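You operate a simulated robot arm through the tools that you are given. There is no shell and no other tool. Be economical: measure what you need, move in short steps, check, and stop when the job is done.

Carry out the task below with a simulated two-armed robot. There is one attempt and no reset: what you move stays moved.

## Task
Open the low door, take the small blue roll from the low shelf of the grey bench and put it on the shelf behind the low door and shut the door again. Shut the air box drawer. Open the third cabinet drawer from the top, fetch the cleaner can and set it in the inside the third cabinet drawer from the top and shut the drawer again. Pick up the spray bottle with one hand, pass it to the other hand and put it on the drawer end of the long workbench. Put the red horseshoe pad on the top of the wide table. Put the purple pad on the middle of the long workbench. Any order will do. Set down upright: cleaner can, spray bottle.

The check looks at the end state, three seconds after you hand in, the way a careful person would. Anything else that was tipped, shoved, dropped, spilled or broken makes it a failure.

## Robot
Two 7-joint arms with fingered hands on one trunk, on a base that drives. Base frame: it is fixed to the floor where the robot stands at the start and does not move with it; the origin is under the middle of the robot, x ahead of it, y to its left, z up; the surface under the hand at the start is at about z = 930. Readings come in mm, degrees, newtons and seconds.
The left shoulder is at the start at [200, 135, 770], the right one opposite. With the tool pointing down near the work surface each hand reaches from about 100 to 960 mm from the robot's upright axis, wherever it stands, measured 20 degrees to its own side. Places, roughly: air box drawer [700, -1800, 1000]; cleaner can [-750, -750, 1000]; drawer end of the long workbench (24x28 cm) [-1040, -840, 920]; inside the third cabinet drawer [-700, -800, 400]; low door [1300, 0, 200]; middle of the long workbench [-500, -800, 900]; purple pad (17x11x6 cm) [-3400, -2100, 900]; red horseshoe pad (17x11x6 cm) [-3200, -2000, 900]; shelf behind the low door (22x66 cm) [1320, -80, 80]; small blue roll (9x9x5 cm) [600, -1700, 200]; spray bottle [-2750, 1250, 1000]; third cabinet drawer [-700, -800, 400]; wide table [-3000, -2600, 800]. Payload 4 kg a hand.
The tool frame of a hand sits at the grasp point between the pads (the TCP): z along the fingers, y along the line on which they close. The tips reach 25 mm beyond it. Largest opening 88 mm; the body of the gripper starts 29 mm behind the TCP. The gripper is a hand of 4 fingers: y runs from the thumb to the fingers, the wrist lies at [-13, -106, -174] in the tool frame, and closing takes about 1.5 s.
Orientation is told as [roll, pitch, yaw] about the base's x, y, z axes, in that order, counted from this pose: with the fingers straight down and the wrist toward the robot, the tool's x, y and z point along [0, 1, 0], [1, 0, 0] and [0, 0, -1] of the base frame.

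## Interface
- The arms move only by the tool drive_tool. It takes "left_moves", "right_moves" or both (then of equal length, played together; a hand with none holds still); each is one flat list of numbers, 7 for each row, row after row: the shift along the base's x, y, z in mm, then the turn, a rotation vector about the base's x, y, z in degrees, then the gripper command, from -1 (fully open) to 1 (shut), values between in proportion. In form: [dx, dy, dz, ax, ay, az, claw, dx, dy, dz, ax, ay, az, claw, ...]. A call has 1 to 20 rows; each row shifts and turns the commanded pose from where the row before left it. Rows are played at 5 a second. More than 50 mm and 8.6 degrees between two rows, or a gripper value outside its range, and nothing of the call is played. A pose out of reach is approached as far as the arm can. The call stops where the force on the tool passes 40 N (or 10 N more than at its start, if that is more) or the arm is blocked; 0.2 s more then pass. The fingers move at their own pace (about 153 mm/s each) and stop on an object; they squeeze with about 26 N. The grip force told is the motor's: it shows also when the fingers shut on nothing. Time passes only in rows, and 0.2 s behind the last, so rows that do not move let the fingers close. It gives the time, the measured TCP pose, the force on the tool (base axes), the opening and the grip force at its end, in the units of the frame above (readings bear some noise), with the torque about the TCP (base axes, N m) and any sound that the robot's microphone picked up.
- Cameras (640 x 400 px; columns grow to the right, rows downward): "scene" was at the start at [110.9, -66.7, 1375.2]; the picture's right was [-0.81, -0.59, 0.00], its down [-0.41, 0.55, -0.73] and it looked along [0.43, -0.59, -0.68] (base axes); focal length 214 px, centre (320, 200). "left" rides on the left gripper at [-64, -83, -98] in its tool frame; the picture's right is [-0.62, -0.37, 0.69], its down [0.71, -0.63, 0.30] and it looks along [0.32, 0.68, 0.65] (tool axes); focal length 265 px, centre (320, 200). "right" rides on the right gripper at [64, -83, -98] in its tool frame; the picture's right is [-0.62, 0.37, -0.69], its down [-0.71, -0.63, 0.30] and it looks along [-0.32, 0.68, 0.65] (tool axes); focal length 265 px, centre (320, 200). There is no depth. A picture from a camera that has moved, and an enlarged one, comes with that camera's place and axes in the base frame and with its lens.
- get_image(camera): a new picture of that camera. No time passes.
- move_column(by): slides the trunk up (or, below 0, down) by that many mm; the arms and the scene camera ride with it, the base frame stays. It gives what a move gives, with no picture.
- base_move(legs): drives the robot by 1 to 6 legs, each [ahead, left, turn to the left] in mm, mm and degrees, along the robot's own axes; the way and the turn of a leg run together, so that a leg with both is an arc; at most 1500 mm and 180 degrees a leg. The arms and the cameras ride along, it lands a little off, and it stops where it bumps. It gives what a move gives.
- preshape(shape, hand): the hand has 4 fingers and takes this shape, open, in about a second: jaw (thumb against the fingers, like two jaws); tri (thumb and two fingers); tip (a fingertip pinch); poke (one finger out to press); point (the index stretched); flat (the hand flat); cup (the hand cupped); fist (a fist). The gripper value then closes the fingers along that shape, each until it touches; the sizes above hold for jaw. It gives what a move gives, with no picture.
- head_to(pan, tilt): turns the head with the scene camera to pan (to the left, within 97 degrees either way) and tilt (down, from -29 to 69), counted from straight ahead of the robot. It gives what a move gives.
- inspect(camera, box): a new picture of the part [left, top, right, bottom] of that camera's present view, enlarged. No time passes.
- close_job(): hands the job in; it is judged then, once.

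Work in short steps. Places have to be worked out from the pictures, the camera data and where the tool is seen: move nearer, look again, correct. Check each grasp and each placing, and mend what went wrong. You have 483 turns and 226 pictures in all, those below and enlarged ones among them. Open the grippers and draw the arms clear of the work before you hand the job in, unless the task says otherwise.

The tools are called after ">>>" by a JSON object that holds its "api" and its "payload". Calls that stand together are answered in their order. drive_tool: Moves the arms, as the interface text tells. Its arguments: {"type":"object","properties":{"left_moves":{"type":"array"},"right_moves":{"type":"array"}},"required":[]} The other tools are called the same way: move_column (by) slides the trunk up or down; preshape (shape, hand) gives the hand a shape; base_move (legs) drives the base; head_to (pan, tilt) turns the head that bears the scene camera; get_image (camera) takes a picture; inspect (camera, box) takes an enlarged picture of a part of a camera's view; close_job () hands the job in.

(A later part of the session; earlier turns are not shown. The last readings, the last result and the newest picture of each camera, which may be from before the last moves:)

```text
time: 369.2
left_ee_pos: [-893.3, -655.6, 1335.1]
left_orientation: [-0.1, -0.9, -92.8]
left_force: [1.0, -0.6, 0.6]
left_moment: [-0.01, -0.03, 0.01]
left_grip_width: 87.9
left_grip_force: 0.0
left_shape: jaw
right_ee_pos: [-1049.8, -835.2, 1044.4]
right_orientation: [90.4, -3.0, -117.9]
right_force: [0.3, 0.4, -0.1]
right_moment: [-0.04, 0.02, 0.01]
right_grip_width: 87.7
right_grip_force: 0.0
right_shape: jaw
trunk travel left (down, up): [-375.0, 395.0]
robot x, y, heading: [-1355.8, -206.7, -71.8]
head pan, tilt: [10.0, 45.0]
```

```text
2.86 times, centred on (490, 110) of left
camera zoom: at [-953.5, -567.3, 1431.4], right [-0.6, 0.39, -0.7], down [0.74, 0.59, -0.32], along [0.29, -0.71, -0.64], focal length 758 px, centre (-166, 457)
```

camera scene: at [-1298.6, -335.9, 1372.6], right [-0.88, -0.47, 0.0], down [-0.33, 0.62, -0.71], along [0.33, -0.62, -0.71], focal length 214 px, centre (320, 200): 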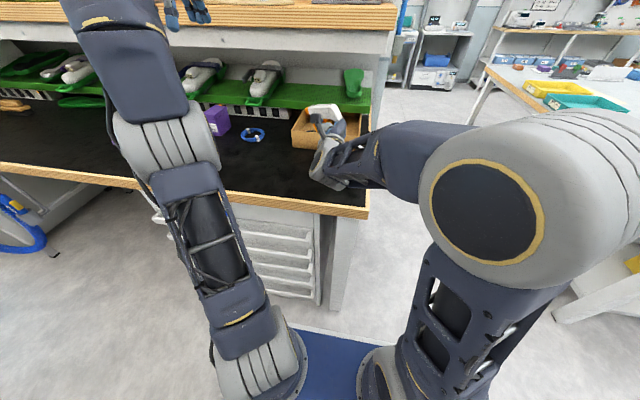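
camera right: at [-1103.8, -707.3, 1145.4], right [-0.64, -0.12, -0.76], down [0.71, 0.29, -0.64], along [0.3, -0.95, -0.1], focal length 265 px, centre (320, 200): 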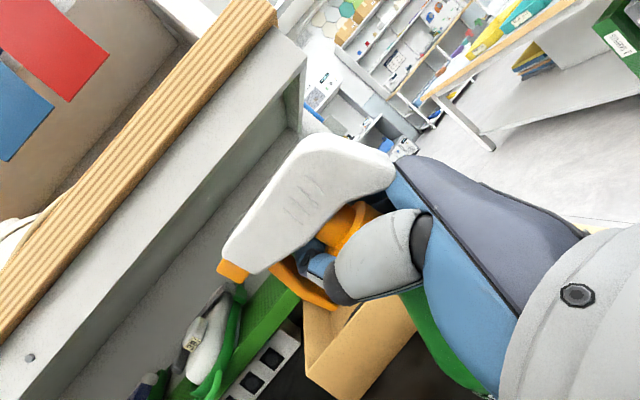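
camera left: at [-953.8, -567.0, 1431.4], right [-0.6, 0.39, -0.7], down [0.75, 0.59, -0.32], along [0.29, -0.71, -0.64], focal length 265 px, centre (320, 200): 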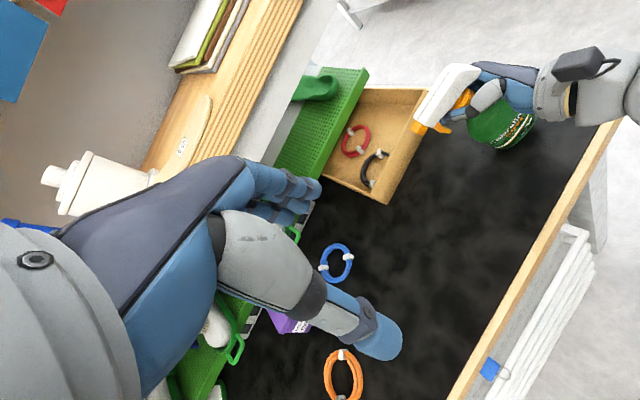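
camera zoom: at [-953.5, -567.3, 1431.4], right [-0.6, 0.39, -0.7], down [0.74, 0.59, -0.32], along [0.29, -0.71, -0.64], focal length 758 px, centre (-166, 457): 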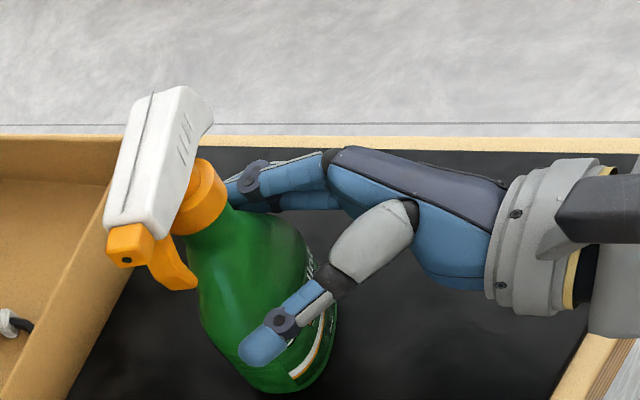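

The bottle stands upright, and the hand is now around its body below the head. I retract slowly.

>>> {"api": "drive_tool", "payload": {"right_moves": [-13, 7, 0, 0, 0, 0, -1, -13, 7, 0, 0, 0, 0, -1, -13, 7, 0, 0, 0, 0, -1, -13, 7, 0, 0, 0, 0, -1]}}

>>> {"api": "inspect", "payload": {"camera": "left", "box": [400, 40, 580, 180]}}

```text
time: 370.2
left_ee_pos: [-893.0, -654.5, 1334.3]
left_orientation: [0.0, -0.8, -92.8]
left_force: [-1.0, -0.4, 0.5]
left_moment: [-0.01, -0.03, 0.01]
left_grip_width: 88.1
left_grip_force: 0.1
left_shape: jaw
right_ee_pos: [-1103.6, -805.5, 1045.6]
right_orientation: [90.4, -2.9, -117.9]
right_force: [0.4, 0.6, -1.4]
right_moment: [0.02, 0.05, -0.01]
right_grip_width: 87.6
right_grip_force: 0.0
right_shape: jaw
trunk travel left (down, up): [-375.0, 395.0]
robot x, y, heading: [-1357.3, -205.3, -71.9]
head pan, tilt: [10.0, 45.0]
```

```text
2.86 times, centred on (490, 110) of left
camera zoom: at [-953.4, -567.3, 1431.4], right [-0.6, 0.39, -0.7], down [0.74, 0.59, -0.32], along [0.29, -0.71, -0.64], focal length 758 px, centre (-166, 457)
```

zoom: 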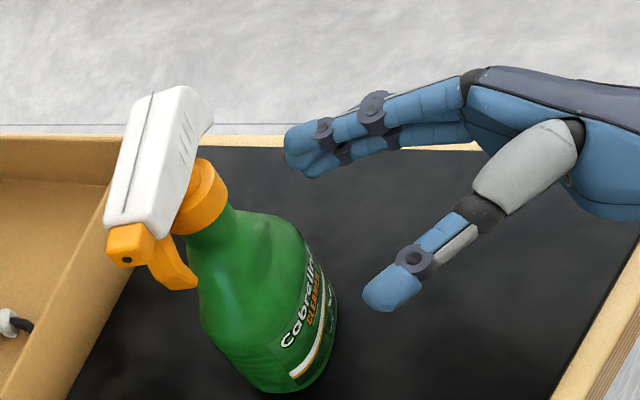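

The bottle stands upright and free at about (-1037,-856). I back the base off, then straighten the right hand and turn toward the passage behind the bench.

>>> {"api": "base_move", "payload": {"legs": [[-350, 0, 0]]}}

>>> {"api": "drive_tool", "payload": {"right_moves": [-35, -10, 10, 0, 0, -8, -1, -35, -10, 10, 0, 0, -8, -1, -35, -10, 10, 0, 0, -8, -1, -35, -10, 10, 0, 0, -8, -1, -35, -10, 10, 0, 0, -8, -1]}}

>>> {"api": "head_to", "payload": {"pan": 10, "tilt": 35}}

>>> {"api": "get_image", "payload": {"camera": "scene"}}

```text
time: 372.5
left_ee_pos: [-1000.1, -322.1, 1334.7]
left_orientation: [-0.1, -1.0, -92.7]
left_force: [-0.2, 0.4, -0.9]
left_moment: [-0.02, -0.04, 0.01]
left_grip_width: 88.3
left_grip_force: 0.1
left_shape: jaw
right_ee_pos: [-1210.3, -471.4, 1044.3]
right_orientation: [90.3, -2.9, -118.0]
right_force: [0.4, 0.0, -0.4]
right_moment: [0.02, -0.03, 0.01]
right_grip_width: 87.8
right_grip_force: 0.1
right_shape: jaw
trunk travel left (down, up): [-375.0, 395.0]
robot x, y, heading: [-1465.1, 123.0, -71.9]
head pan, tilt: [10.0, 45.0]
```

```text
time: 373.7
left_ee_pos: [-1002.0, -321.3, 1335.4]
left_orientation: [-0.1, -0.9, -92.7]
left_force: [-1.0, -0.4, 0.0]
left_moment: [-0.03, -0.01, 0.0]
left_grip_width: 88.1
left_grip_force: 0.0
left_shape: jaw
right_ee_pos: [-1385.7, -522.8, 1094.6]
right_orientation: [90.5, -2.9, -158.0]
right_force: [0.3, -0.8, 0.0]
right_moment: [0.03, 0.0, -0.01]
right_grip_width: 87.9
right_grip_force: 0.0
right_shape: jaw
trunk travel left (down, up): [-375.0, 395.0]
robot x, y, heading: [-1463.3, 129.0, -72.1]
head pan, tilt: [10.0, 45.0]
```

```text
time: 374.4
left_ee_pos: [-1001.4, -321.0, 1334.7]
left_orientation: [-0.1, -0.8, -92.8]
left_force: [0.4, -0.3, 0.5]
left_moment: [0.03, 0.01, -0.01]
left_grip_width: 88.0
left_grip_force: 0.0
left_shape: jaw
right_ee_pos: [-1386.0, -522.9, 1095.0]
right_orientation: [90.3, -2.8, -157.8]
right_force: [-0.2, -0.5, 0.3]
right_moment: [-0.02, -0.02, 0.02]
right_grip_width: 87.8
right_grip_force: 0.1
right_shape: jaw
trunk travel left (down, up): [-375.0, 395.0]
robot x, y, heading: [-1463.2, 126.2, -71.8]
head pan, tilt: [10.0, 35.0]
```

```text
63 pictures are left
camera scene: at [-1404.1, -8.5, 1387.3], right [-0.88, -0.47, 0.0], down [-0.27, 0.51, -0.82], along [0.39, -0.72, -0.57], focal length 214 px, centre (320, 200)
```

scene: 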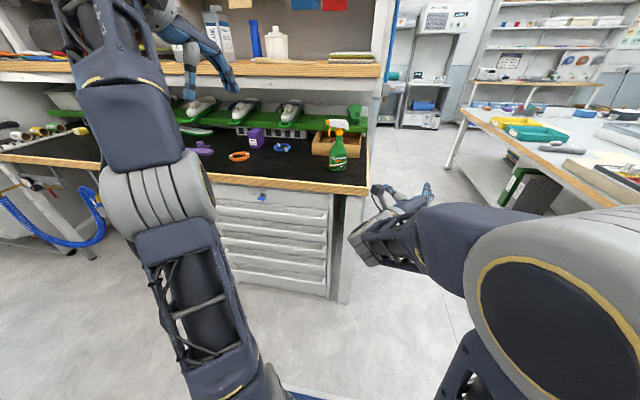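

The bench top looks right: bottle, purple pad and neighbours in order. Now I go through the lane at the bench's end toward the area behind it, to find the grey bench.

>>> {"api": "base_move", "payload": {"legs": [[0, -590, 0], [1400, 0, 0]]}}

>>> {"api": "head_to", "payload": {"pan": 70, "tilt": 25}}

>>> {"api": "get_image", "payload": {"camera": "scene"}}

```text
time: 384.3
left_ee_pos: [-1137.8, -1836.3, 1335.0]
left_orientation: [-0.1, -1.0, -93.1]
left_force: [1.0, -0.4, 0.0]
left_moment: [-0.01, -0.02, -0.04]
left_grip_width: 88.1
left_grip_force: 0.1
left_shape: jaw
right_ee_pos: [-1523.4, -2035.5, 1095.1]
right_orientation: [90.5, -2.9, -158.2]
right_force: [-0.5, -0.5, -0.3]
right_moment: [0.03, 0.0, 0.03]
right_grip_width: 87.9
right_grip_force: 0.0
right_shape: jaw
trunk travel left (down, up): [-375.0, 395.0]
robot x, y, heading: [-1604.5, -1386.8, -72.2]
head pan, tilt: [10.0, 35.0]
```

```text
time: 385.6
left_ee_pos: [-1138.1, -1837.1, 1334.9]
left_orientation: [-0.1, -0.9, -93.1]
left_force: [0.2, 0.5, 0.1]
left_moment: [0.01, 0.01, 0.01]
left_grip_width: 88.1
left_grip_force: 0.1
left_shape: jaw
right_ee_pos: [-1523.3, -2034.4, 1093.3]
right_orientation: [90.4, -2.8, -158.2]
right_force: [0.7, -0.2, -0.2]
right_moment: [-0.01, 0.01, 0.0]
right_grip_width: 87.8
right_grip_force: 0.0
right_shape: jaw
trunk travel left (down, up): [-375.0, 395.0]
robot x, y, heading: [-1600.9, -1384.0, -72.1]
head pan, tilt: [70.0, 25.0]
```

```text
62 pictures are left
camera scene: at [-1487.8, -1447.0, 1403.1], right [-0.04, -1.0, 0.0], down [-0.42, 0.02, -0.91], along [0.91, -0.04, -0.42], focal length 214 px, centre (320, 200)
```

scene: 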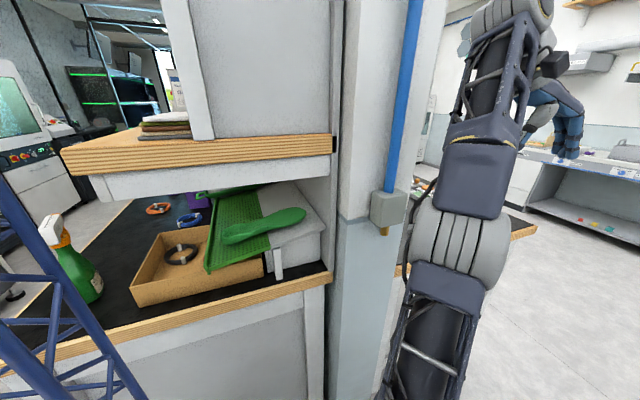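

>>> {"api": "base_move", "payload": {"legs": [[750, 0, 0]]}}

>>> {"api": "head_to", "payload": {"pan": 80, "tilt": 25}}

>>> {"api": "get_image", "payload": {"camera": "scene"}}

```text
time: 389.7
left_ee_pos: [-906.3, -2549.4, 1335.3]
left_orientation: [-0.1, -0.9, -92.8]
left_force: [-0.2, -1.0, 0.0]
left_moment: [0.01, 0.02, -0.02]
left_grip_width: 88.1
left_grip_force: 0.1
left_shape: jaw
right_ee_pos: [-1291.5, -2748.8, 1093.6]
right_orientation: [90.4, -2.8, -158.0]
right_force: [-0.8, 0.5, 0.7]
right_moment: [0.0, -0.04, -0.01]
right_grip_width: 87.7
right_grip_force: 0.0
right_shape: jaw
trunk travel left (down, up): [-375.0, 395.0]
robot x, y, heading: [-1370.2, -2101.0, -72.1]
head pan, tilt: [70.0, 25.0]
```

```text
time: 390.4
left_ee_pos: [-907.1, -2549.8, 1335.6]
left_orientation: [-0.1, -1.0, -92.9]
left_force: [0.0, 0.1, 0.3]
left_moment: [-0.01, -0.02, 0.0]
left_grip_width: 88.2
left_grip_force: 0.1
left_shape: jaw
right_ee_pos: [-1290.3, -2749.4, 1094.7]
right_orientation: [90.4, -2.8, -158.1]
right_force: [-0.5, 1.0, -0.4]
right_moment: [-0.02, -0.01, -0.01]
right_grip_width: 87.9
right_grip_force: 0.0
right_shape: jaw
trunk travel left (down, up): [-375.0, 395.0]
robot x, y, heading: [-1367.4, -2097.9, -72.4]
head pan, tilt: [80.0, 25.0]
```

```text
61 pictures are left
camera scene: at [-1258.4, -2144.7, 1403.2], right [0.14, -0.99, 0.0], down [-0.42, -0.06, -0.91], along [0.9, 0.12, -0.42], focal length 214 px, centre (320, 200)
```

scene: 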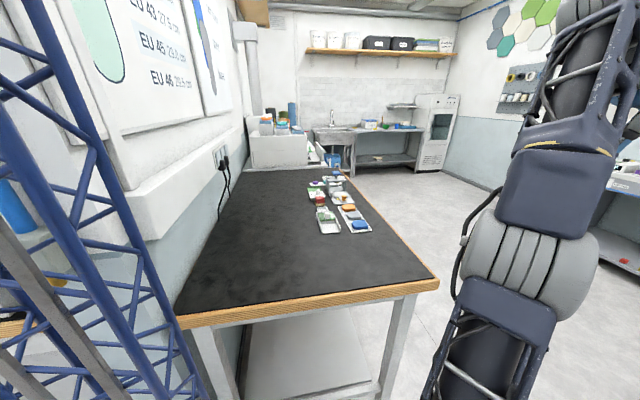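

A second bench lies behind the partition with a white box at its far end. I enlarge that.

>>> {"api": "inspect", "payload": {"camera": "scene", "box": [225, 85, 385, 245]}}

```text
2.50 times, centred on (305, 165) of scene
camera zoom: at [-1258.4, -2144.7, 1403.2], right [0.14, -0.99, 0.0], down [-0.42, -0.06, -0.91], along [0.9, 0.12, -0.42], focal length 536 px, centre (358, 288)
```

zoom: 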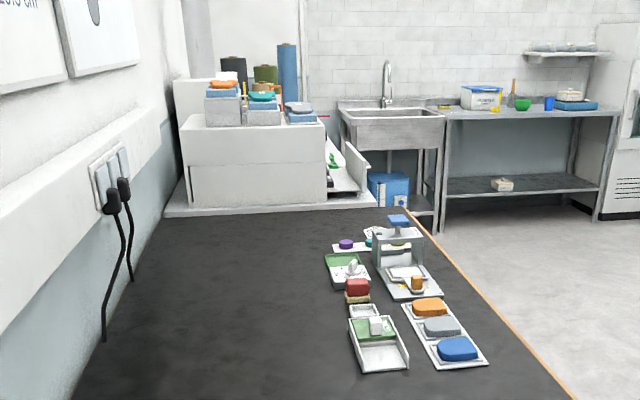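

That white box with the open tray-like drawer facing the aisle is the air box, at about (690,-1835). I drive around into that aisle.

>>> {"api": "base_move", "payload": {"legs": [[1150, 0, 0], [0, 0, 90], [1000, 0, 0], [900, 0, 0]]}}

>>> {"api": "head_to", "payload": {"pan": 60, "tilt": 35}}

>>> {"api": "get_image", "payload": {"camera": "scene"}}

```text
time: 409.3
left_ee_pos: [1245.5, -2103.4, 1335.4]
left_orientation: [-0.1, -0.8, -2.0]
left_force: [-0.2, 0.6, 0.3]
left_moment: [0.01, 0.0, -0.02]
left_grip_width: 88.1
left_grip_force: 0.0
left_shape: jaw
right_ee_pos: [1451.0, -2486.2, 1095.2]
right_orientation: [90.4, -2.9, -67.1]
right_force: [-0.2, 0.5, 0.2]
right_moment: [-0.01, -0.01, -0.05]
right_grip_width: 87.6
right_grip_force: 0.0
right_shape: jaw
trunk travel left (down, up): [-375.0, 395.0]
robot x, y, heading: [802.3, -2572.9, 19.0]
head pan, tilt: [80.0, 25.0]
```

```text
time: 410.1
left_ee_pos: [1244.3, -2103.5, 1334.8]
left_orientation: [0.0, -0.8, -2.0]
left_force: [0.3, 0.8, 0.9]
left_moment: [0.0, 0.03, -0.01]
left_grip_width: 88.2
left_grip_force: 0.2
left_shape: jaw
right_ee_pos: [1451.2, -2484.9, 1094.8]
right_orientation: [90.5, -2.9, -67.2]
right_force: [0.0, 0.0, -0.1]
right_moment: [0.02, 0.02, 0.01]
right_grip_width: 87.5
right_grip_force: 0.2
right_shape: jaw
trunk travel left (down, up): [-375.0, 395.0]
robot x, y, heading: [803.2, -2570.4, 19.0]
head pan, tilt: [60.0, 35.0]
```

```text
59 pictures are left
camera scene: at [878.9, -2468.1, 1387.4], right [0.98, -0.19, 0.0], down [-0.11, -0.56, -0.82], along [0.16, 0.8, -0.57], focal length 214 px, centre (320, 200)
```

scene: 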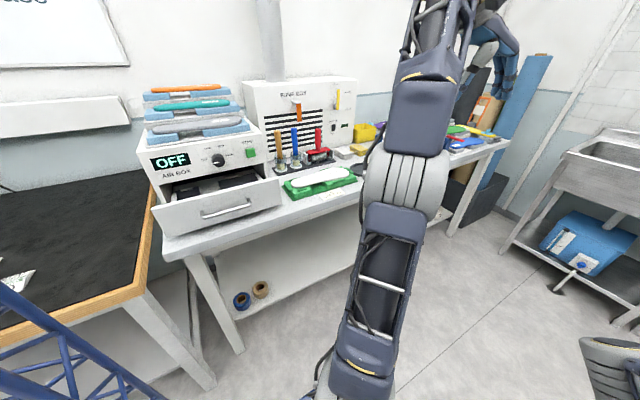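

This is the AIR BOX with its drawer open, and below on the low shelf are a blue and a brown roll. I turn to face it.

>>> {"api": "base_move", "payload": {"legs": [[0, 0, 88.5]]}}

>>> {"api": "head_to", "payload": {"pan": 0, "tilt": 40}}

>>> {"api": "get_image", "payload": {"camera": "scene"}}

```text
time: 414.3
left_ee_pos: [346.5, -2117.8, 1335.3]
left_orientation: [-0.1, -0.9, 86.2]
left_force: [0.5, -0.3, -0.5]
left_moment: [0.0, 0.03, -0.01]
left_grip_width: 88.0
left_grip_force: 0.0
left_shape: jaw
right_ee_pos: [734.8, -1923.8, 1095.2]
right_orientation: [90.3, -2.9, 21.0]
right_force: [-0.5, -0.6, 0.1]
right_moment: [0.03, 0.01, 0.0]
right_grip_width: 87.9
right_grip_force: 0.1
right_shape: jaw
trunk travel left (down, up): [-375.0, 395.0]
robot x, y, heading: [806.7, -2573.3, 107.1]
head pan, tilt: [60.0, 35.0]
```

```text
time: 415.6
left_ee_pos: [346.1, -2118.5, 1335.6]
left_orientation: [-0.1, -0.9, 86.2]
left_force: [0.2, -0.6, 0.4]
left_moment: [-0.04, -0.01, 0.01]
left_grip_width: 88.0
left_grip_force: 0.1
left_shape: jaw
right_ee_pos: [735.5, -1923.3, 1094.4]
right_orientation: [90.3, -2.9, 21.0]
right_force: [-0.1, 0.5, -0.1]
right_moment: [-0.02, -0.02, 0.02]
right_grip_width: 87.8
right_grip_force: 0.2
right_shape: jaw
trunk travel left (down, up): [-375.0, 395.0]
robot x, y, heading: [804.7, -2575.9, 107.5]
head pan, tilt: [0.0, 40.0]
```

```text
58 pictures are left
camera scene: at [762.3, -2435.2, 1379.8], right [0.96, 0.29, 0.0], down [0.19, -0.61, -0.77], along [-0.23, 0.73, -0.64], focal length 214 px, centre (320, 200)
```

scene: 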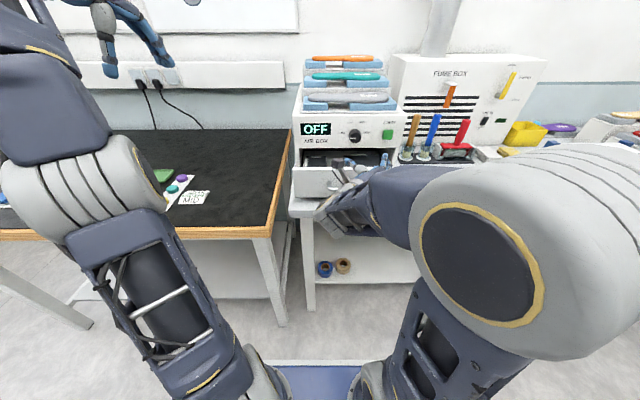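

>>> {"api": "inspect", "payload": {"camera": "scene", "box": [270, 90, 430, 300]}}

```text
1.90 times, centred on (350, 195) of scene
camera zoom: at [762.3, -2435.2, 1379.8], right [0.96, 0.29, 0.0], down [0.19, -0.61, -0.77], along [-0.23, 0.73, -0.64], focal length 408 px, centre (263, 210)
```

zoom: 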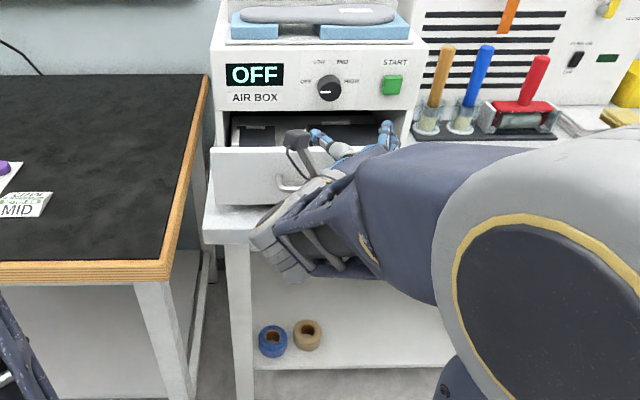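

The drawer front is ~712 mm ahead at z≈915–1037, slightly open. I back off 120 mm, lower the right hand with closed fingers to z≈985, then push by driving ahead.

>>> {"api": "base_move", "payload": {"legs": [[-120, 0, 0]]}}

>>> {"api": "drive_tool", "payload": {"right_moves": [-8, -2.5, -28, 0, 0, 0, 1, -8, -2.5, -28, 0, 0, 0, 1, -8, -2.5, -28, 0, 0, 0, 1, -8, -2.5, -28, 0, 0, 0, 1, 0, 0, 0, 0, 0, 0, 1, 0, 0, 0, 0, 0, 0, 1]}}

>>> {"api": "base_move", "payload": {"legs": [[150, 0, 0]]}}

>>> {"api": "get_image", "payload": {"camera": "right"}}

```text
time: 416.8
left_ee_pos: [381.8, -2231.6, 1336.0]
left_orientation: [-0.2, -0.9, 86.2]
left_force: [0.0, -1.3, 0.2]
left_moment: [0.0, 0.02, 0.02]
left_grip_width: 88.0
left_grip_force: 0.1
left_shape: jaw
right_ee_pos: [770.4, -2038.9, 1093.8]
right_orientation: [90.4, -2.9, 21.0]
right_force: [-0.4, -0.7, 0.3]
right_moment: [-0.03, 0.0, -0.01]
right_grip_width: 87.9
right_grip_force: 0.0
right_shape: jaw
trunk travel left (down, up): [-375.0, 395.0]
robot x, y, heading: [835.5, -2686.7, 107.3]
head pan, tilt: [0.0, 40.0]
```

```text
time: 418.2
left_ee_pos: [382.0, -2233.4, 1335.3]
left_orientation: [-0.1, -0.9, 86.3]
left_force: [0.4, -0.4, 0.4]
left_moment: [-0.02, 0.0, -0.03]
left_grip_width: 88.2
left_grip_force: 0.0
left_shape: jaw
right_ee_pos: [737.8, -2048.6, 982.8]
right_orientation: [90.4, -2.9, 21.0]
right_force: [-0.8, 0.0, 0.1]
right_moment: [0.01, 0.01, -0.02]
right_grip_width: 0.1
right_grip_force: 26.2
right_shape: jaw
trunk travel left (down, up): [-375.0, 395.0]
robot x, y, heading: [837.0, -2687.1, 107.1]
head pan, tilt: [0.0, 40.0]
```

```text
time: 419.6
left_ee_pos: [338.8, -2088.4, 1334.1]
left_orientation: [-0.1, -0.9, 86.2]
left_force: [0.5, 0.7, 0.1]
left_moment: [-0.01, 0.03, 0.01]
left_grip_width: 88.0
left_grip_force: 0.1
left_shape: jaw
right_ee_pos: [693.9, -1906.2, 982.3]
right_orientation: [90.4, -2.9, 21.1]
right_force: [-0.1, -0.8, -0.4]
right_moment: [-0.05, 0.02, 0.0]
right_grip_width: 0.1
right_grip_force: 25.8
right_shape: jaw
trunk travel left (down, up): [-375.0, 395.0]
robot x, y, heading: [794.0, -2545.9, 107.1]
head pan, tilt: [0.0, 40.0]
```

```text
56 pictures are left
camera right: at [649.3, -2029.7, 1041.0], right [0.62, -0.5, -0.6], down [-0.66, 0.08, -0.74], along [0.42, 0.86, -0.28], focal length 265 px, centre (320, 200)
```

right: 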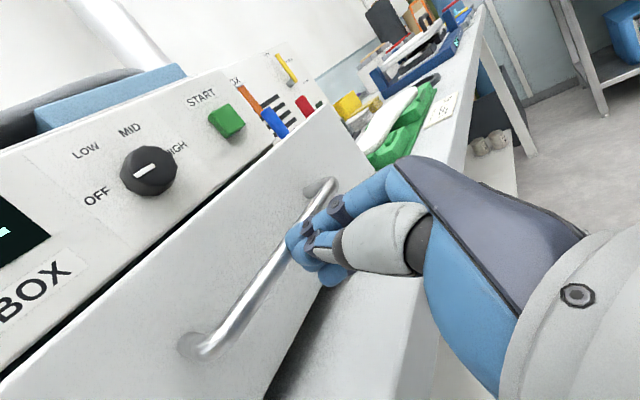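

The fist is at the drawer's handle and the drawer has moved in. I keep pushing in small steps.

>>> {"api": "base_move", "payload": {"legs": [[50, 0, 0]]}}

>>> {"api": "get_image", "payload": {"camera": "right"}}

```text
time: 420.5
left_ee_pos: [323.2, -2041.5, 1335.5]
left_orientation: [-0.2, -1.0, 86.2]
left_force: [0.1, -0.4, -0.4]
left_moment: [0.02, 0.0, 0.01]
left_grip_width: 88.2
left_grip_force: 0.0
left_shape: jaw
right_ee_pos: [679.1, -1857.6, 981.7]
right_orientation: [90.4, -3.0, 21.2]
right_force: [0.6, -0.7, 0.4]
right_moment: [-0.02, -0.01, 0.01]
right_grip_width: 0.0
right_grip_force: 26.2
right_shape: jaw
trunk travel left (down, up): [-375.0, 395.0]
robot x, y, heading: [778.0, -2497.5, 107.3]
head pan, tilt: [0.0, 40.0]
```

```text
55 pictures are left
camera right: at [634.1, -1981.5, 1040.9], right [0.62, -0.5, -0.6], down [-0.66, 0.08, -0.74], along [0.42, 0.86, -0.28], focal length 265 px, centre (320, 200)
```

right: 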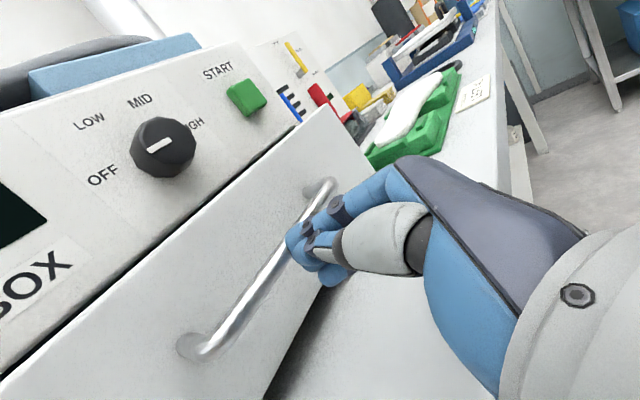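

It moves along; continue until the stop.

>>> {"api": "base_move", "payload": {"legs": [[40, 0, 0]]}}

>>> {"api": "base_move", "payload": {"legs": [[40, 0, 0]]}}

>>> {"api": "get_image", "payload": {"camera": "right"}}

```text
time: 421.5
left_ee_pos: [312.3, -2006.0, 1335.1]
left_orientation: [-0.2, -0.9, 86.2]
left_force: [0.4, 0.5, 0.0]
left_moment: [-0.02, -0.02, -0.01]
left_grip_width: 88.1
left_grip_force: 0.1
left_shape: jaw
right_ee_pos: [669.6, -1824.4, 981.5]
right_orientation: [90.3, -3.0, 20.9]
right_force: [1.8, -7.1, 1.5]
right_moment: [0.06, -0.01, 0.02]
right_grip_width: 0.1
right_grip_force: 25.5
right_shape: jaw
trunk travel left (down, up): [-375.0, 395.0]
robot x, y, heading: [769.0, -2465.0, 107.3]
head pan, tilt: [0.0, 40.0]
stopped in leg 1: the force on the tool passed its limit at 62 N (the readings are from after the stop); the commanded pose is now the measured one
```

```text
time: 422.2
left_ee_pos: [311.2, -2001.0, 1336.4]
left_orientation: [-0.1, -0.9, 86.2]
left_force: [0.6, -0.1, 0.0]
left_moment: [-0.04, 0.01, -0.02]
left_grip_width: 88.2
left_grip_force: 0.0
left_shape: jaw
right_ee_pos: [671.6, -1823.0, 980.6]
right_orientation: [89.9, -3.2, 20.3]
right_force: [2.8, -11.1, 0.4]
right_moment: [0.13, 0.03, 0.03]
right_grip_width: 0.1
right_grip_force: 26.4
right_shape: jaw
trunk travel left (down, up): [-375.0, 395.0]
robot x, y, heading: [768.7, -2460.0, 107.1]
head pan, tilt: [0.0, 40.0]
stopped in leg 1: the force on the tool passed its limit at 78 N (the readings are from after the stop); the commanded pose is now the measured one
```

```text
54 pictures are left
camera right: at [625.3, -1945.5, 1039.0], right [0.62, -0.51, -0.6], down [-0.66, 0.08, -0.75], along [0.43, 0.86, -0.29], focal length 265 px, centre (320, 200)
```

right: 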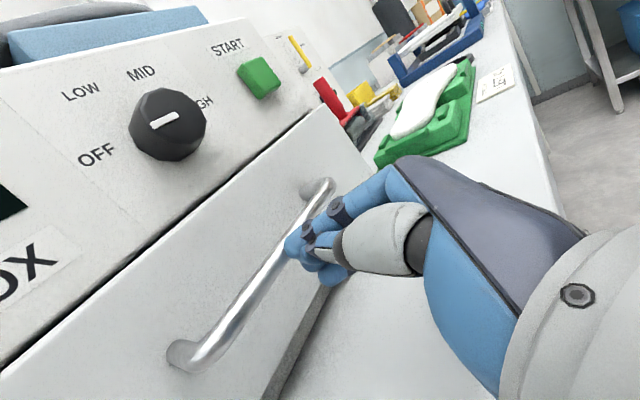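

The drawer hit its stop, flush. I back away, lower the trunk, and look at the low shelf.

>>> {"api": "base_move", "payload": {"legs": [[-380, 0, 0]]}}

>>> {"api": "move_column", "payload": {"by": -370}}

>>> {"api": "head_to", "payload": {"pan": 0, "tilt": 30}}

>>> {"api": "get_image", "payload": {"camera": "scene"}}

```text
time: 424.6
left_ee_pos: [421.8, -2362.5, 1335.1]
left_orientation: [-0.2, -0.9, 86.2]
left_force: [0.1, 0.2, -0.1]
left_moment: [-0.01, -0.02, 0.0]
left_grip_width: 87.9
left_grip_force: 0.1
left_shape: jaw
right_ee_pos: [782.9, -2184.7, 979.5]
right_orientation: [90.0, -3.2, 20.2]
right_force: [-1.0, 0.0, -0.3]
right_moment: [-0.01, -0.03, -0.02]
right_grip_width: 0.3
right_grip_force: 26.0
right_shape: jaw
trunk travel left (down, up): [-375.0, 395.0]
robot x, y, heading: [880.3, -2818.6, 107.2]
head pan, tilt: [0.0, 40.0]
```

```text
time: 428.2
left_ee_pos: [422.4, -2363.2, 966.3]
left_orientation: [-0.1, -0.9, 86.1]
left_force: [-0.4, 0.2, -0.5]
left_moment: [0.01, 0.0, 0.03]
left_grip_width: 87.7
left_grip_force: 0.1
left_shape: jaw
right_ee_pos: [784.5, -2182.9, 610.5]
right_orientation: [90.0, -3.1, 20.3]
right_force: [-0.9, 0.3, 0.2]
right_moment: [0.01, 0.02, 0.03]
right_grip_width: 0.0
right_grip_force: 25.6
right_shape: jaw
trunk travel left (down, up): [-5.0, 765.0]
robot x, y, heading: [880.2, -2820.2, 107.2]
head pan, tilt: [0.0, 40.0]
```

```text
time: 428.9
left_ee_pos: [423.0, -2363.4, 964.5]
left_orientation: [-0.1, -1.0, 86.1]
left_force: [1.1, 1.1, 0.0]
left_moment: [-0.02, 0.01, -0.02]
left_grip_width: 87.7
left_grip_force: 0.1
left_shape: jaw
right_ee_pos: [784.5, -2184.1, 610.0]
right_orientation: [90.0, -3.1, 20.3]
right_force: [-0.3, 0.0, -0.9]
right_moment: [-0.04, -0.02, -0.03]
right_grip_width: 0.2
right_grip_force: 26.3
right_shape: jaw
trunk travel left (down, up): [-5.0, 765.0]
robot x, y, heading: [878.0, -2817.0, 107.3]
head pan, tilt: [0.0, 30.0]
```

```text
53 pictures are left
camera scene: at [836.2, -2675.7, 1025.1], right [0.96, 0.29, 0.0], down [0.15, -0.48, -0.87], along [-0.25, 0.83, -0.5], focal length 214 px, centre (320, 200)
```

scene: 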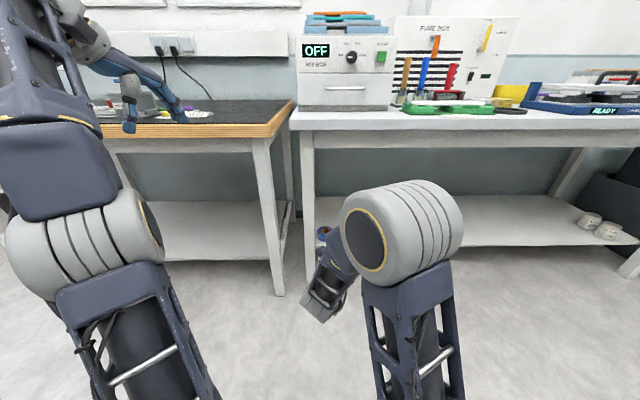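

The air box drawer is flush. I look with the right hand's camera for the rolls.

>>> {"api": "get_image", "payload": {"camera": "right"}}

>>> {"api": "inspect", "payload": {"camera": "scene", "box": [270, 190, 380, 290]}}

```text
52 pictures are left
camera right: at [736.7, -2307.6, 668.9], right [0.62, -0.51, -0.6], down [-0.66, 0.08, -0.75], along [0.43, 0.86, -0.29], focal length 265 px, centre (320, 200)
```

right: 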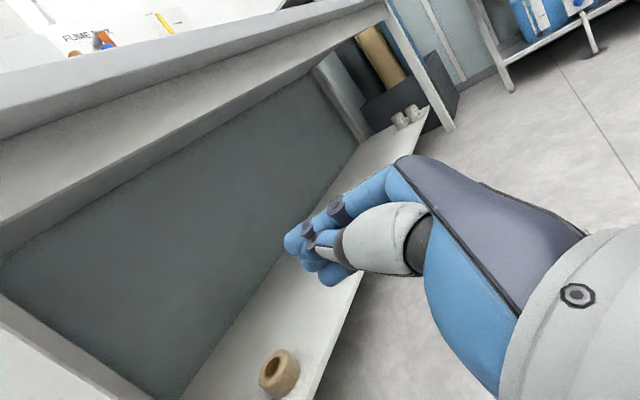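

```text
4.00 times, centred on (325, 240) of scene
camera zoom: at [836.2, -2675.7, 1025.1], right [0.96, 0.29, 0.0], down [0.15, -0.48, -0.87], along [-0.25, 0.83, -0.5], focal length 858 px, centre (300, 40)
```

zoom: 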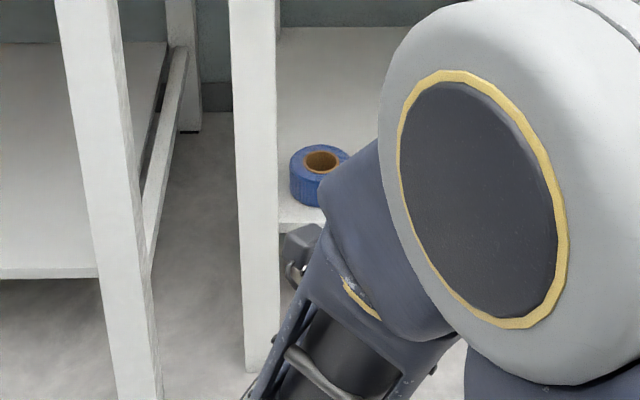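

The blue roll lies flat (Ø≈90 mm, hole ≈50) close behind the table's left leg, too wide for the full grasp; I'll pinch its wall from above, thumb in the hole. I turn the right hand back to pointing down.

>>> {"api": "drive_tool", "payload": {"right_moves": [4, -12, 10, 2.43, -7.81, 0, -1, 4, -12, 10, 2.43, -7.81, 0, -1, 4, -12, 10, 2.43, -7.81, 0, -1, 4, -12, 10, 2.43, -7.81, 0, -1, 4, -12, 10, 2.43, -7.81, 0, -1, 0, 0, 10, 2.43, -7.81, 0, -1, 0, 0, 10, 2.43, -7.81, 0, -1, 0, 0, 10, 2.43, -7.81, 0, -1, 0, 0, 10, 2.43, -7.81, 0, -1, 0, 0, 10, 2.43, -7.81, 0, -1, 0, 0, 10, 2.43, -7.81, 0, -1]}}

>>> {"api": "drive_tool", "payload": {"right_moves": [0, 0, 0, -7.81, -2.43, 0, -1, 0, 0, 0, -7.81, -2.43, 0, -1, 0, 0, 0, -7.81, -2.43, 0, -1, 0, 0, 0, -7.81, -2.43, 0, -1, 0, 0, 0, -7.81, -2.43, 0, -1, 0, 0, 0, -7.81, -2.43, 0, -1, 0, 0, 0, -7.81, -2.43, 0, -1, 0, 0, 0, -7.81, -2.43, 0, -1, 0, 0, 0, -7.81, -2.43, 0, -1, 0, 0, 0, -7.81, -2.43, 0, -1, 0, 0, 0, -7.81, -2.43, 0, -1]}}

>>> {"api": "drive_tool", "payload": {"right_moves": [0, 0, 0, 0, 0, 8.3, -1, 0, 0, 0, 0, 0, 8.3, -1, 0, 0, 0, 0, 0, 8.3, -1, 0, 0, 0, 0, 0, 8.3, -1, 0, 0, 0, 0, 0, 8.3, -1]}}

>>> {"api": "get_image", "payload": {"camera": "scene"}}

```text
time: 431.3
left_ee_pos: [422.8, -2363.2, 964.2]
left_orientation: [-0.1, -0.9, 86.1]
left_force: [1.0, -0.2, 0.4]
left_moment: [-0.01, -0.03, 0.05]
left_grip_width: 87.7
left_grip_force: 0.1
left_shape: jaw
right_ee_pos: [758.7, -2196.7, 729.1]
right_orientation: [-47.9, -85.6, 155.2]
right_force: [-0.1, -0.8, 0.2]
right_moment: [-0.04, 0.03, 0.01]
right_grip_width: 87.6
right_grip_force: 0.1
right_shape: jaw
right hand out of reach, approached as far as the arm can: row 2, 3, 4, 5, 6, 7, 8, 10
trunk travel left (down, up): [-5.0, 765.0]
robot x, y, heading: [878.5, -2816.9, 107.1]
head pan, tilt: [0.0, 30.0]
```

```text
time: 433.7
left_ee_pos: [421.8, -2364.1, 965.1]
left_orientation: [0.0, -0.8, 86.2]
left_force: [-0.1, 0.0, 0.6]
left_moment: [0.0, 0.0, -0.01]
left_grip_width: 88.3
left_grip_force: 0.0
left_shape: jaw
right_ee_pos: [759.2, -2198.6, 729.4]
right_orientation: [0.1, 3.1, 110.3]
right_force: [-1.0, -0.1, -1.0]
right_moment: [-0.01, 0.0, -0.01]
right_grip_width: 87.7
right_grip_force: 0.0
right_shape: jaw
trunk travel left (down, up): [-5.0, 765.0]
robot x, y, heading: [878.0, -2823.6, 107.2]
head pan, tilt: [0.0, 30.0]
```

```text
time: 434.9
left_ee_pos: [421.7, -2363.7, 964.4]
left_orientation: [-0.1, -0.9, 86.1]
left_force: [-0.1, -0.6, -0.4]
left_moment: [-0.01, -0.01, 0.01]
left_grip_width: 88.0
left_grip_force: 0.0
left_shape: jaw
right_ee_pos: [757.9, -2196.9, 729.2]
right_orientation: [0.1, 3.0, 152.1]
right_force: [0.3, -0.3, -0.2]
right_moment: [0.02, -0.01, -0.02]
right_grip_width: 87.7
right_grip_force: 0.0
right_shape: jaw
trunk travel left (down, up): [-5.0, 765.0]
robot x, y, heading: [879.0, -2819.8, 107.3]
head pan, tilt: [0.0, 30.0]
```

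```text
50 pictures are left
camera scene: at [836.2, -2675.7, 1025.2], right [0.96, 0.29, 0.0], down [0.15, -0.48, -0.87], along [-0.25, 0.83, -0.5], focal length 214 px, centre (320, 200)
```

scene: 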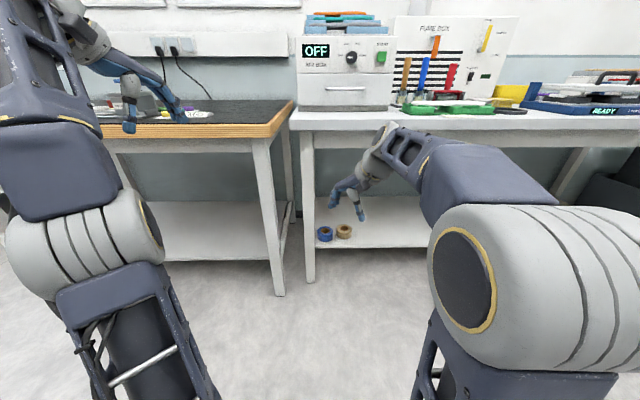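

The arm now comes from the right with the hand pointing down. I enlarge to measure the roll's position.

>>> {"api": "inspect", "payload": {"camera": "scene", "box": [290, 205, 370, 265]}}

>>> {"api": "get_image", "payload": {"camera": "right"}}

```text
6.67 times, centred on (330, 235) of scene
camera zoom: at [836.2, -2675.7, 1025.2], right [0.96, 0.29, 0.0], down [0.15, -0.48, -0.87], along [-0.25, 0.83, -0.5], focal length 1430 px, centre (253, -33)
```

zoom: 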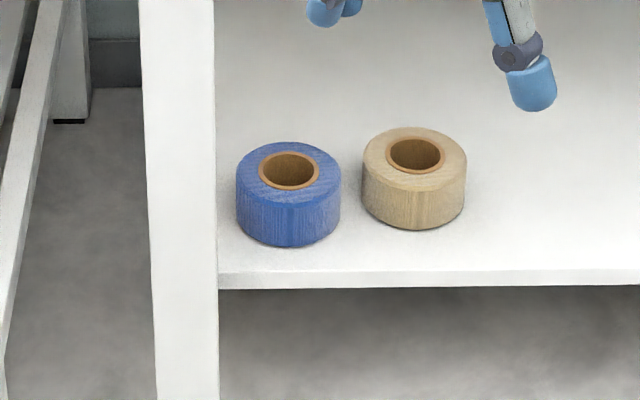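

```text
48 pictures are left
camera right: at [798.4, -2291.0, 831.9], right [-0.07, 0.74, 0.67], down [0.9, 0.33, -0.27], along [-0.42, 0.59, -0.69], focal length 265 px, centre (320, 200)
```

right: 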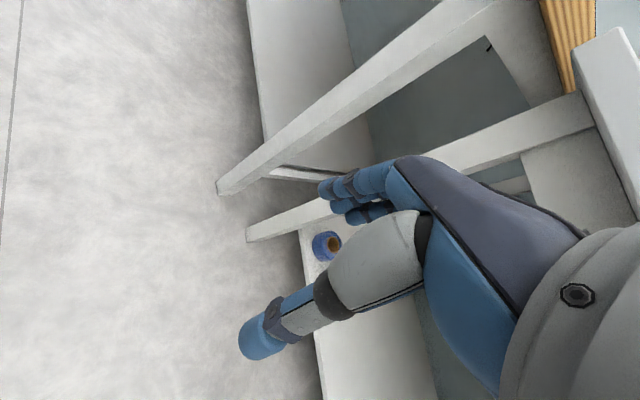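

I first raise and draw back the left hand, then drive closer (ahead 380, left 70) with the right hand high enough but below the tabletop.

>>> {"api": "drive_tool", "payload": {"left_moves": [9, -29, 30, 0, 0, 4, -1, 9, -29, 30, 0, 0, 4, -1, 9, -29, 30, 0, 0, 4, -1, 9, -29, 30, 0, 0, 4, -1, 9, -29, 30, 0, 0, 4, -1], "right_moves": [5, -10, -40, 0, 0, 0, -1, 5, -10, -40, 0, 0, 0, -1, 5, -10, -40, 0, 0, 0, -1, 5, -10, -40, 0, 0, 0, -1, 5, -10, -40, 0, 0, 0, -1]}}

>>> {"api": "base_move", "payload": {"legs": [[0, 70, 0], [250, 0, 0]]}}

>>> {"api": "get_image", "payload": {"camera": "right"}}

>>> {"api": "get_image", "payload": {"camera": "scene"}}

```text
time: 436.1
left_ee_pos: [484.0, -2459.0, 1024.2]
left_orientation: [-0.4, -1.6, 101.9]
left_force: [-0.8, -0.8, 0.2]
left_moment: [-0.03, -0.06, 0.01]
left_grip_width: 87.8
left_grip_force: 0.1
left_shape: jaw
left hand out of reach, approached as far as the arm can: row 1, 2, 3, 4, 5
right_ee_pos: [785.6, -2246.6, 530.6]
right_orientation: [0.0, 3.0, 151.9]
right_force: [0.1, -0.6, -0.1]
right_moment: [0.0, -0.01, 0.01]
right_grip_width: 87.8
right_grip_force: 0.0
right_shape: jaw
trunk travel left (down, up): [-5.0, 765.0]
robot x, y, heading: [881.8, -2816.2, 107.2]
head pan, tilt: [0.0, 30.0]
```

```text
time: 438.6
left_ee_pos: [343.9, -2238.9, 1023.2]
left_orientation: [-0.4, -1.7, 101.7]
left_force: [0.7, 0.1, -0.8]
left_moment: [0.0, 0.0, 0.0]
left_grip_width: 88.2
left_grip_force: 0.1
left_shape: jaw
right_ee_pos: [643.0, -2025.1, 531.6]
right_orientation: [0.2, 3.0, 152.0]
right_force: [-0.1, -0.3, 0.2]
right_moment: [0.01, -0.02, 0.04]
right_grip_width: 87.5
right_grip_force: 0.1
right_shape: jaw
trunk travel left (down, up): [-5.0, 765.0]
robot x, y, heading: [738.9, -2597.1, 106.9]
head pan, tilt: [0.0, 30.0]
```

```text
47 pictures are left
camera right: at [681.6, -2119.2, 632.1], right [-0.06, 0.74, 0.67], down [0.9, 0.33, -0.27], along [-0.42, 0.59, -0.69], focal length 265 px, centre (320, 200)
```

right: 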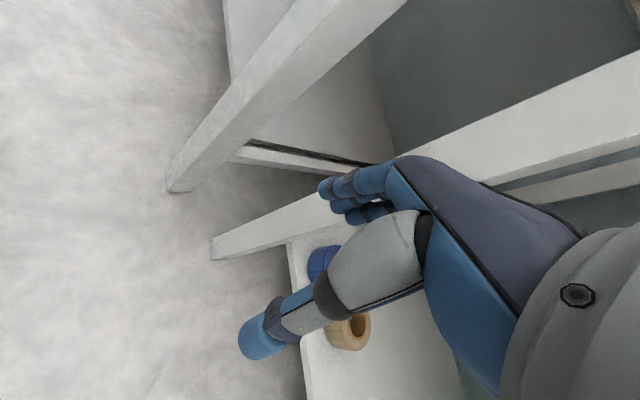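

```text
46 pictures are left
camera scene: at [695.0, -2454.2, 1025.2], right [0.96, 0.29, 0.0], down [0.15, -0.48, -0.87], along [-0.25, 0.83, -0.5], focal length 214 px, centre (320, 200)
```

scene: 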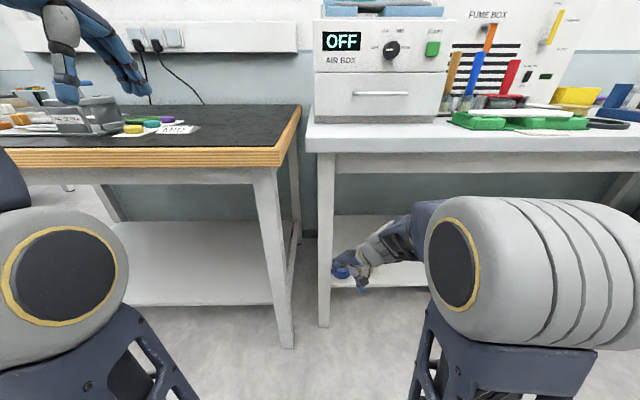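

Triangulated: the roll's hole centre is at (575,-1740), top z≈262. The table leg is just left of it, so I go in right of the leg, past it, then shift left above the roll.

>>> {"api": "base_move", "payload": {"legs": [[130, 0, 0]]}}

>>> {"api": "drive_tool", "payload": {"right_moves": [6.4, 8.8, -38, 0, 0, 0, -1, 6.4, 8.8, -38, 0, 0, 0, -1, 6.4, 8.8, -38, 0, 0, 0, -1, 6.4, 8.8, -38, 0, 0, 0, -1, 6.4, 8.8, -38, 0, 0, 0, -1]}}

>>> {"api": "get_image", "payload": {"camera": "right"}}

```text
time: 439.9
left_ee_pos: [305.9, -2113.0, 1024.1]
left_orientation: [-0.4, -1.7, 102.0]
left_force: [-0.5, 0.5, -0.3]
left_moment: [-0.05, 0.06, 0.01]
left_grip_width: 87.9
left_grip_force: 0.2
left_shape: jaw
right_ee_pos: [604.4, -1896.8, 531.1]
right_orientation: [-0.3, 2.7, 151.6]
right_force: [13.0, 2.2, 1.1]
right_moment: [-0.01, -0.01, -0.42]
right_grip_width: 85.9
right_grip_force: 0.1
right_shape: jaw
trunk travel left (down, up): [-5.0, 765.0]
robot x, y, heading: [696.7, -2475.5, 107.4]
head pan, tilt: [0.0, 30.0]
```

```text
time: 441.1
left_ee_pos: [304.7, -2114.6, 1024.1]
left_orientation: [-0.4, -1.7, 101.8]
left_force: [-0.8, 0.6, -0.5]
left_moment: [0.01, -0.02, 0.01]
left_grip_width: 87.9
left_grip_force: 0.1
left_shape: jaw
right_ee_pos: [636.4, -1854.2, 340.4]
right_orientation: [-0.3, 2.8, 151.5]
right_force: [-0.1, -0.8, 0.1]
right_moment: [0.02, -0.01, -0.03]
right_grip_width: 87.6
right_grip_force: 0.0
right_shape: jaw
trunk travel left (down, up): [-5.0, 765.0]
robot x, y, heading: [701.3, -2472.5, 107.0]
head pan, tilt: [0.0, 30.0]
```

```text
45 pictures are left
camera right: at [674.9, -1948.4, 441.6], right [-0.06, 0.73, 0.68], down [0.91, 0.32, -0.27], along [-0.42, 0.6, -0.68], focal length 265 px, centre (320, 200)
```

right: 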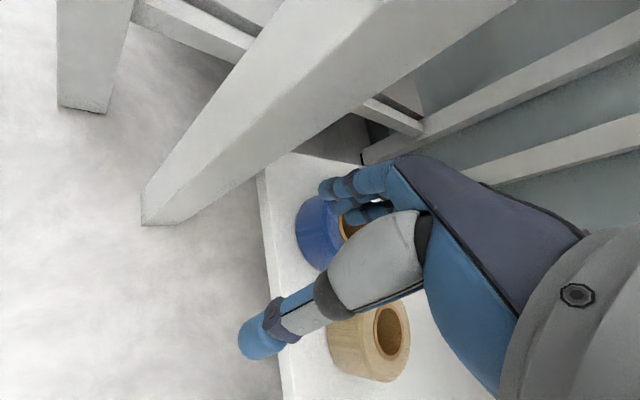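

Position confirmed (roll ≈(578,-1744)). I move forward past the leg, then shift left above the roll.

>>> {"api": "drive_tool", "payload": {"right_moves": [-11, 36, 0, 0, 0, 0, -1, -11, 36, 0, 0, 0, 0, -1, -11, 36, 0, 0, 0, 0, -1, -11, 36, 0, 0, 0, 0, -1, -22, -7, 0, 0, 0, 0, -1, -22, -7, 0, 0, 0, 0, -1]}}

>>> {"api": "get_image", "payload": {"camera": "right"}}

>>> {"api": "inspect", "payload": {"camera": "scene", "box": [270, 210, 430, 320]}}

```text
time: 442.4
left_ee_pos: [305.8, -2113.8, 1022.6]
left_orientation: [-0.4, -1.7, 101.8]
left_force: [-0.2, -0.3, -0.2]
left_moment: [-0.02, 0.03, -0.02]
left_grip_width: 87.8
left_grip_force: 0.0
left_shape: jaw
right_ee_pos: [547.4, -1721.6, 341.7]
right_orientation: [-0.3, 2.8, 151.6]
right_force: [-0.3, -0.3, -0.9]
right_moment: [-0.01, -0.03, -0.02]
right_grip_width: 87.7
right_grip_force: 0.2
right_shape: jaw
trunk travel left (down, up): [-5.0, 765.0]
robot x, y, heading: [701.9, -2474.9, 107.3]
head pan, tilt: [0.0, 30.0]
```

```text
44 pictures are left
camera right: at [586.2, -1817.1, 442.8], right [-0.06, 0.73, 0.68], down [0.91, 0.32, -0.27], along [-0.42, 0.6, -0.68], focal length 265 px, centre (320, 200)
```

right: 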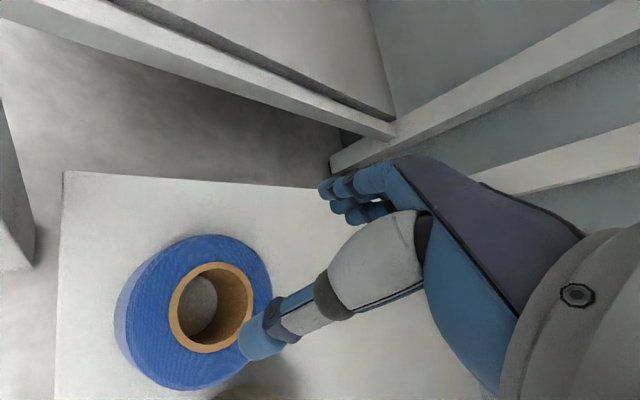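

```text
3.64 times, centred on (350, 265) of scene
camera zoom: at [656.3, -2329.0, 1025.2], right [0.96, 0.3, 0.0], down [0.15, -0.48, -0.87], along [-0.26, 0.83, -0.5], focal length 780 px, centre (211, -36)
```

zoom: 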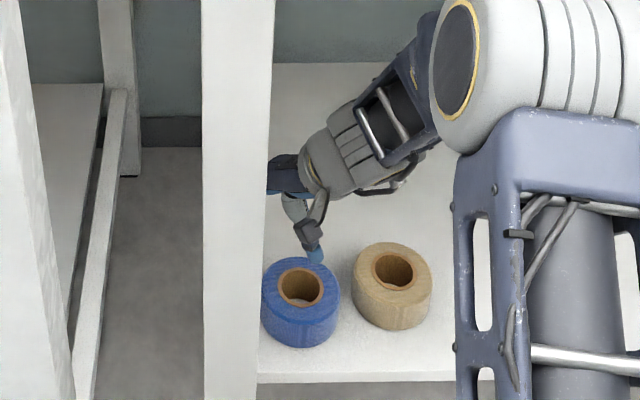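

Rim centre measured at (580,-1745); the thumb will drop into the hole and the fingers outside the far wall. I descend to z≈256.

>>> {"api": "drive_tool", "payload": {"right_moves": [0, -5, -25, 0, 0, 0, -1, 0, 0, -25, 0, 0, 0, -1, 0, 0, -18, 0, 0, 0, -1, 0, 0, -18, 0, 0, 0, -1]}}

>>> {"api": "get_image", "payload": {"camera": "right"}}

```text
time: 443.4
left_ee_pos: [305.0, -2114.5, 1023.8]
left_orientation: [-0.3, -1.9, 101.9]
left_force: [0.3, 0.0, -1.6]
left_moment: [-0.02, 0.01, -0.02]
left_grip_width: 87.8
left_grip_force: 0.0
left_shape: jaw
right_ee_pos: [543.8, -1723.7, 273.4]
right_orientation: [-0.6, 2.0, 151.7]
right_force: [3.4, -2.2, 21.0]
right_moment: [-0.79, -1.4, -0.02]
right_grip_width: 87.8
right_grip_force: 0.0
right_shape: jaw
trunk travel left (down, up): [-5.0, 765.0]
robot x, y, heading: [700.7, -2475.3, 107.2]
head pan, tilt: [0.0, 30.0]
stopped in row 4 (right hand): the force on the tool passed its limit at 43 N (the readings are from after the stop); the commanded pose is now the measured one
```

```text
42 pictures are left
camera right: at [583.1, -1820.3, 373.2], right [-0.05, 0.72, 0.69], down [0.9, 0.33, -0.27], along [-0.42, 0.61, -0.67], focal length 265 px, centre (320, 200)
```

right: 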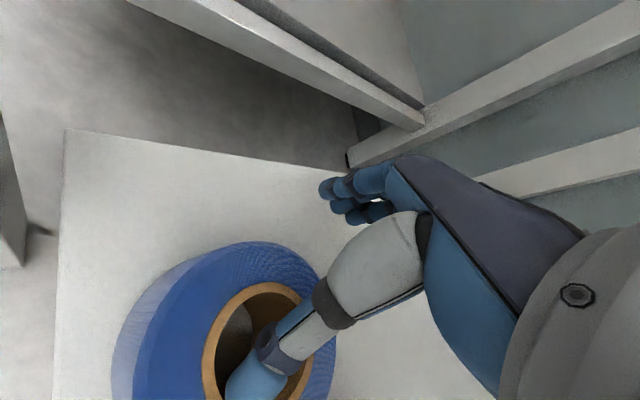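

The slanted thumb touches the rim. I lift slightly, shift 10 mm toward the hole centre and go down again.

>>> {"api": "drive_tool", "payload": {"right_moves": [0, 0, 8, 0, 0, 0, -1, 10, -6, 0, 0, 0, 0, -1, 0, 0, -12, 0, 0, 0, -1, 0, 0, -10, 0, 0, 0, -1]}}

>>> {"api": "get_image", "payload": {"camera": "right"}}

```text
time: 444.4
left_ee_pos: [304.4, -2113.1, 1023.3]
left_orientation: [-0.4, -1.8, 101.8]
left_force: [-0.7, -0.3, -0.1]
left_moment: [-0.04, -0.02, -0.01]
left_grip_width: 87.8
left_grip_force: 0.0
left_shape: jaw
right_ee_pos: [554.0, -1730.7, 255.8]
right_orientation: [-0.5, 2.1, 151.6]
right_force: [-0.1, 0.5, -0.3]
right_moment: [-0.01, 0.01, 0.01]
right_grip_width: 87.8
right_grip_force: 0.1
right_shape: jaw
trunk travel left (down, up): [-5.0, 765.0]
robot x, y, heading: [703.0, -2471.3, 107.2]
head pan, tilt: [0.0, 30.0]
```

```text
41 pictures are left
camera right: at [593.2, -1827.0, 356.6], right [-0.06, 0.73, 0.68], down [0.9, 0.33, -0.27], along [-0.42, 0.6, -0.68], focal length 265 px, centre (320, 200)
```

right: 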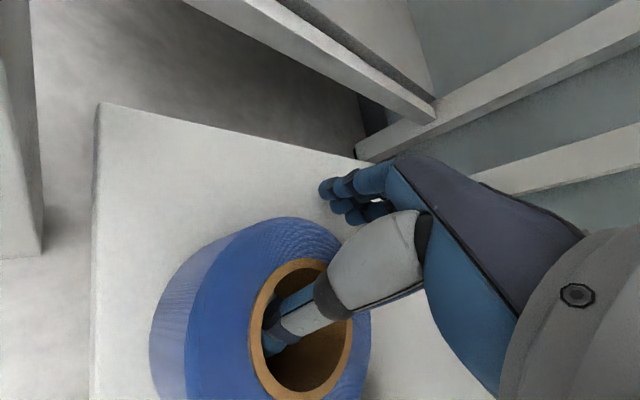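

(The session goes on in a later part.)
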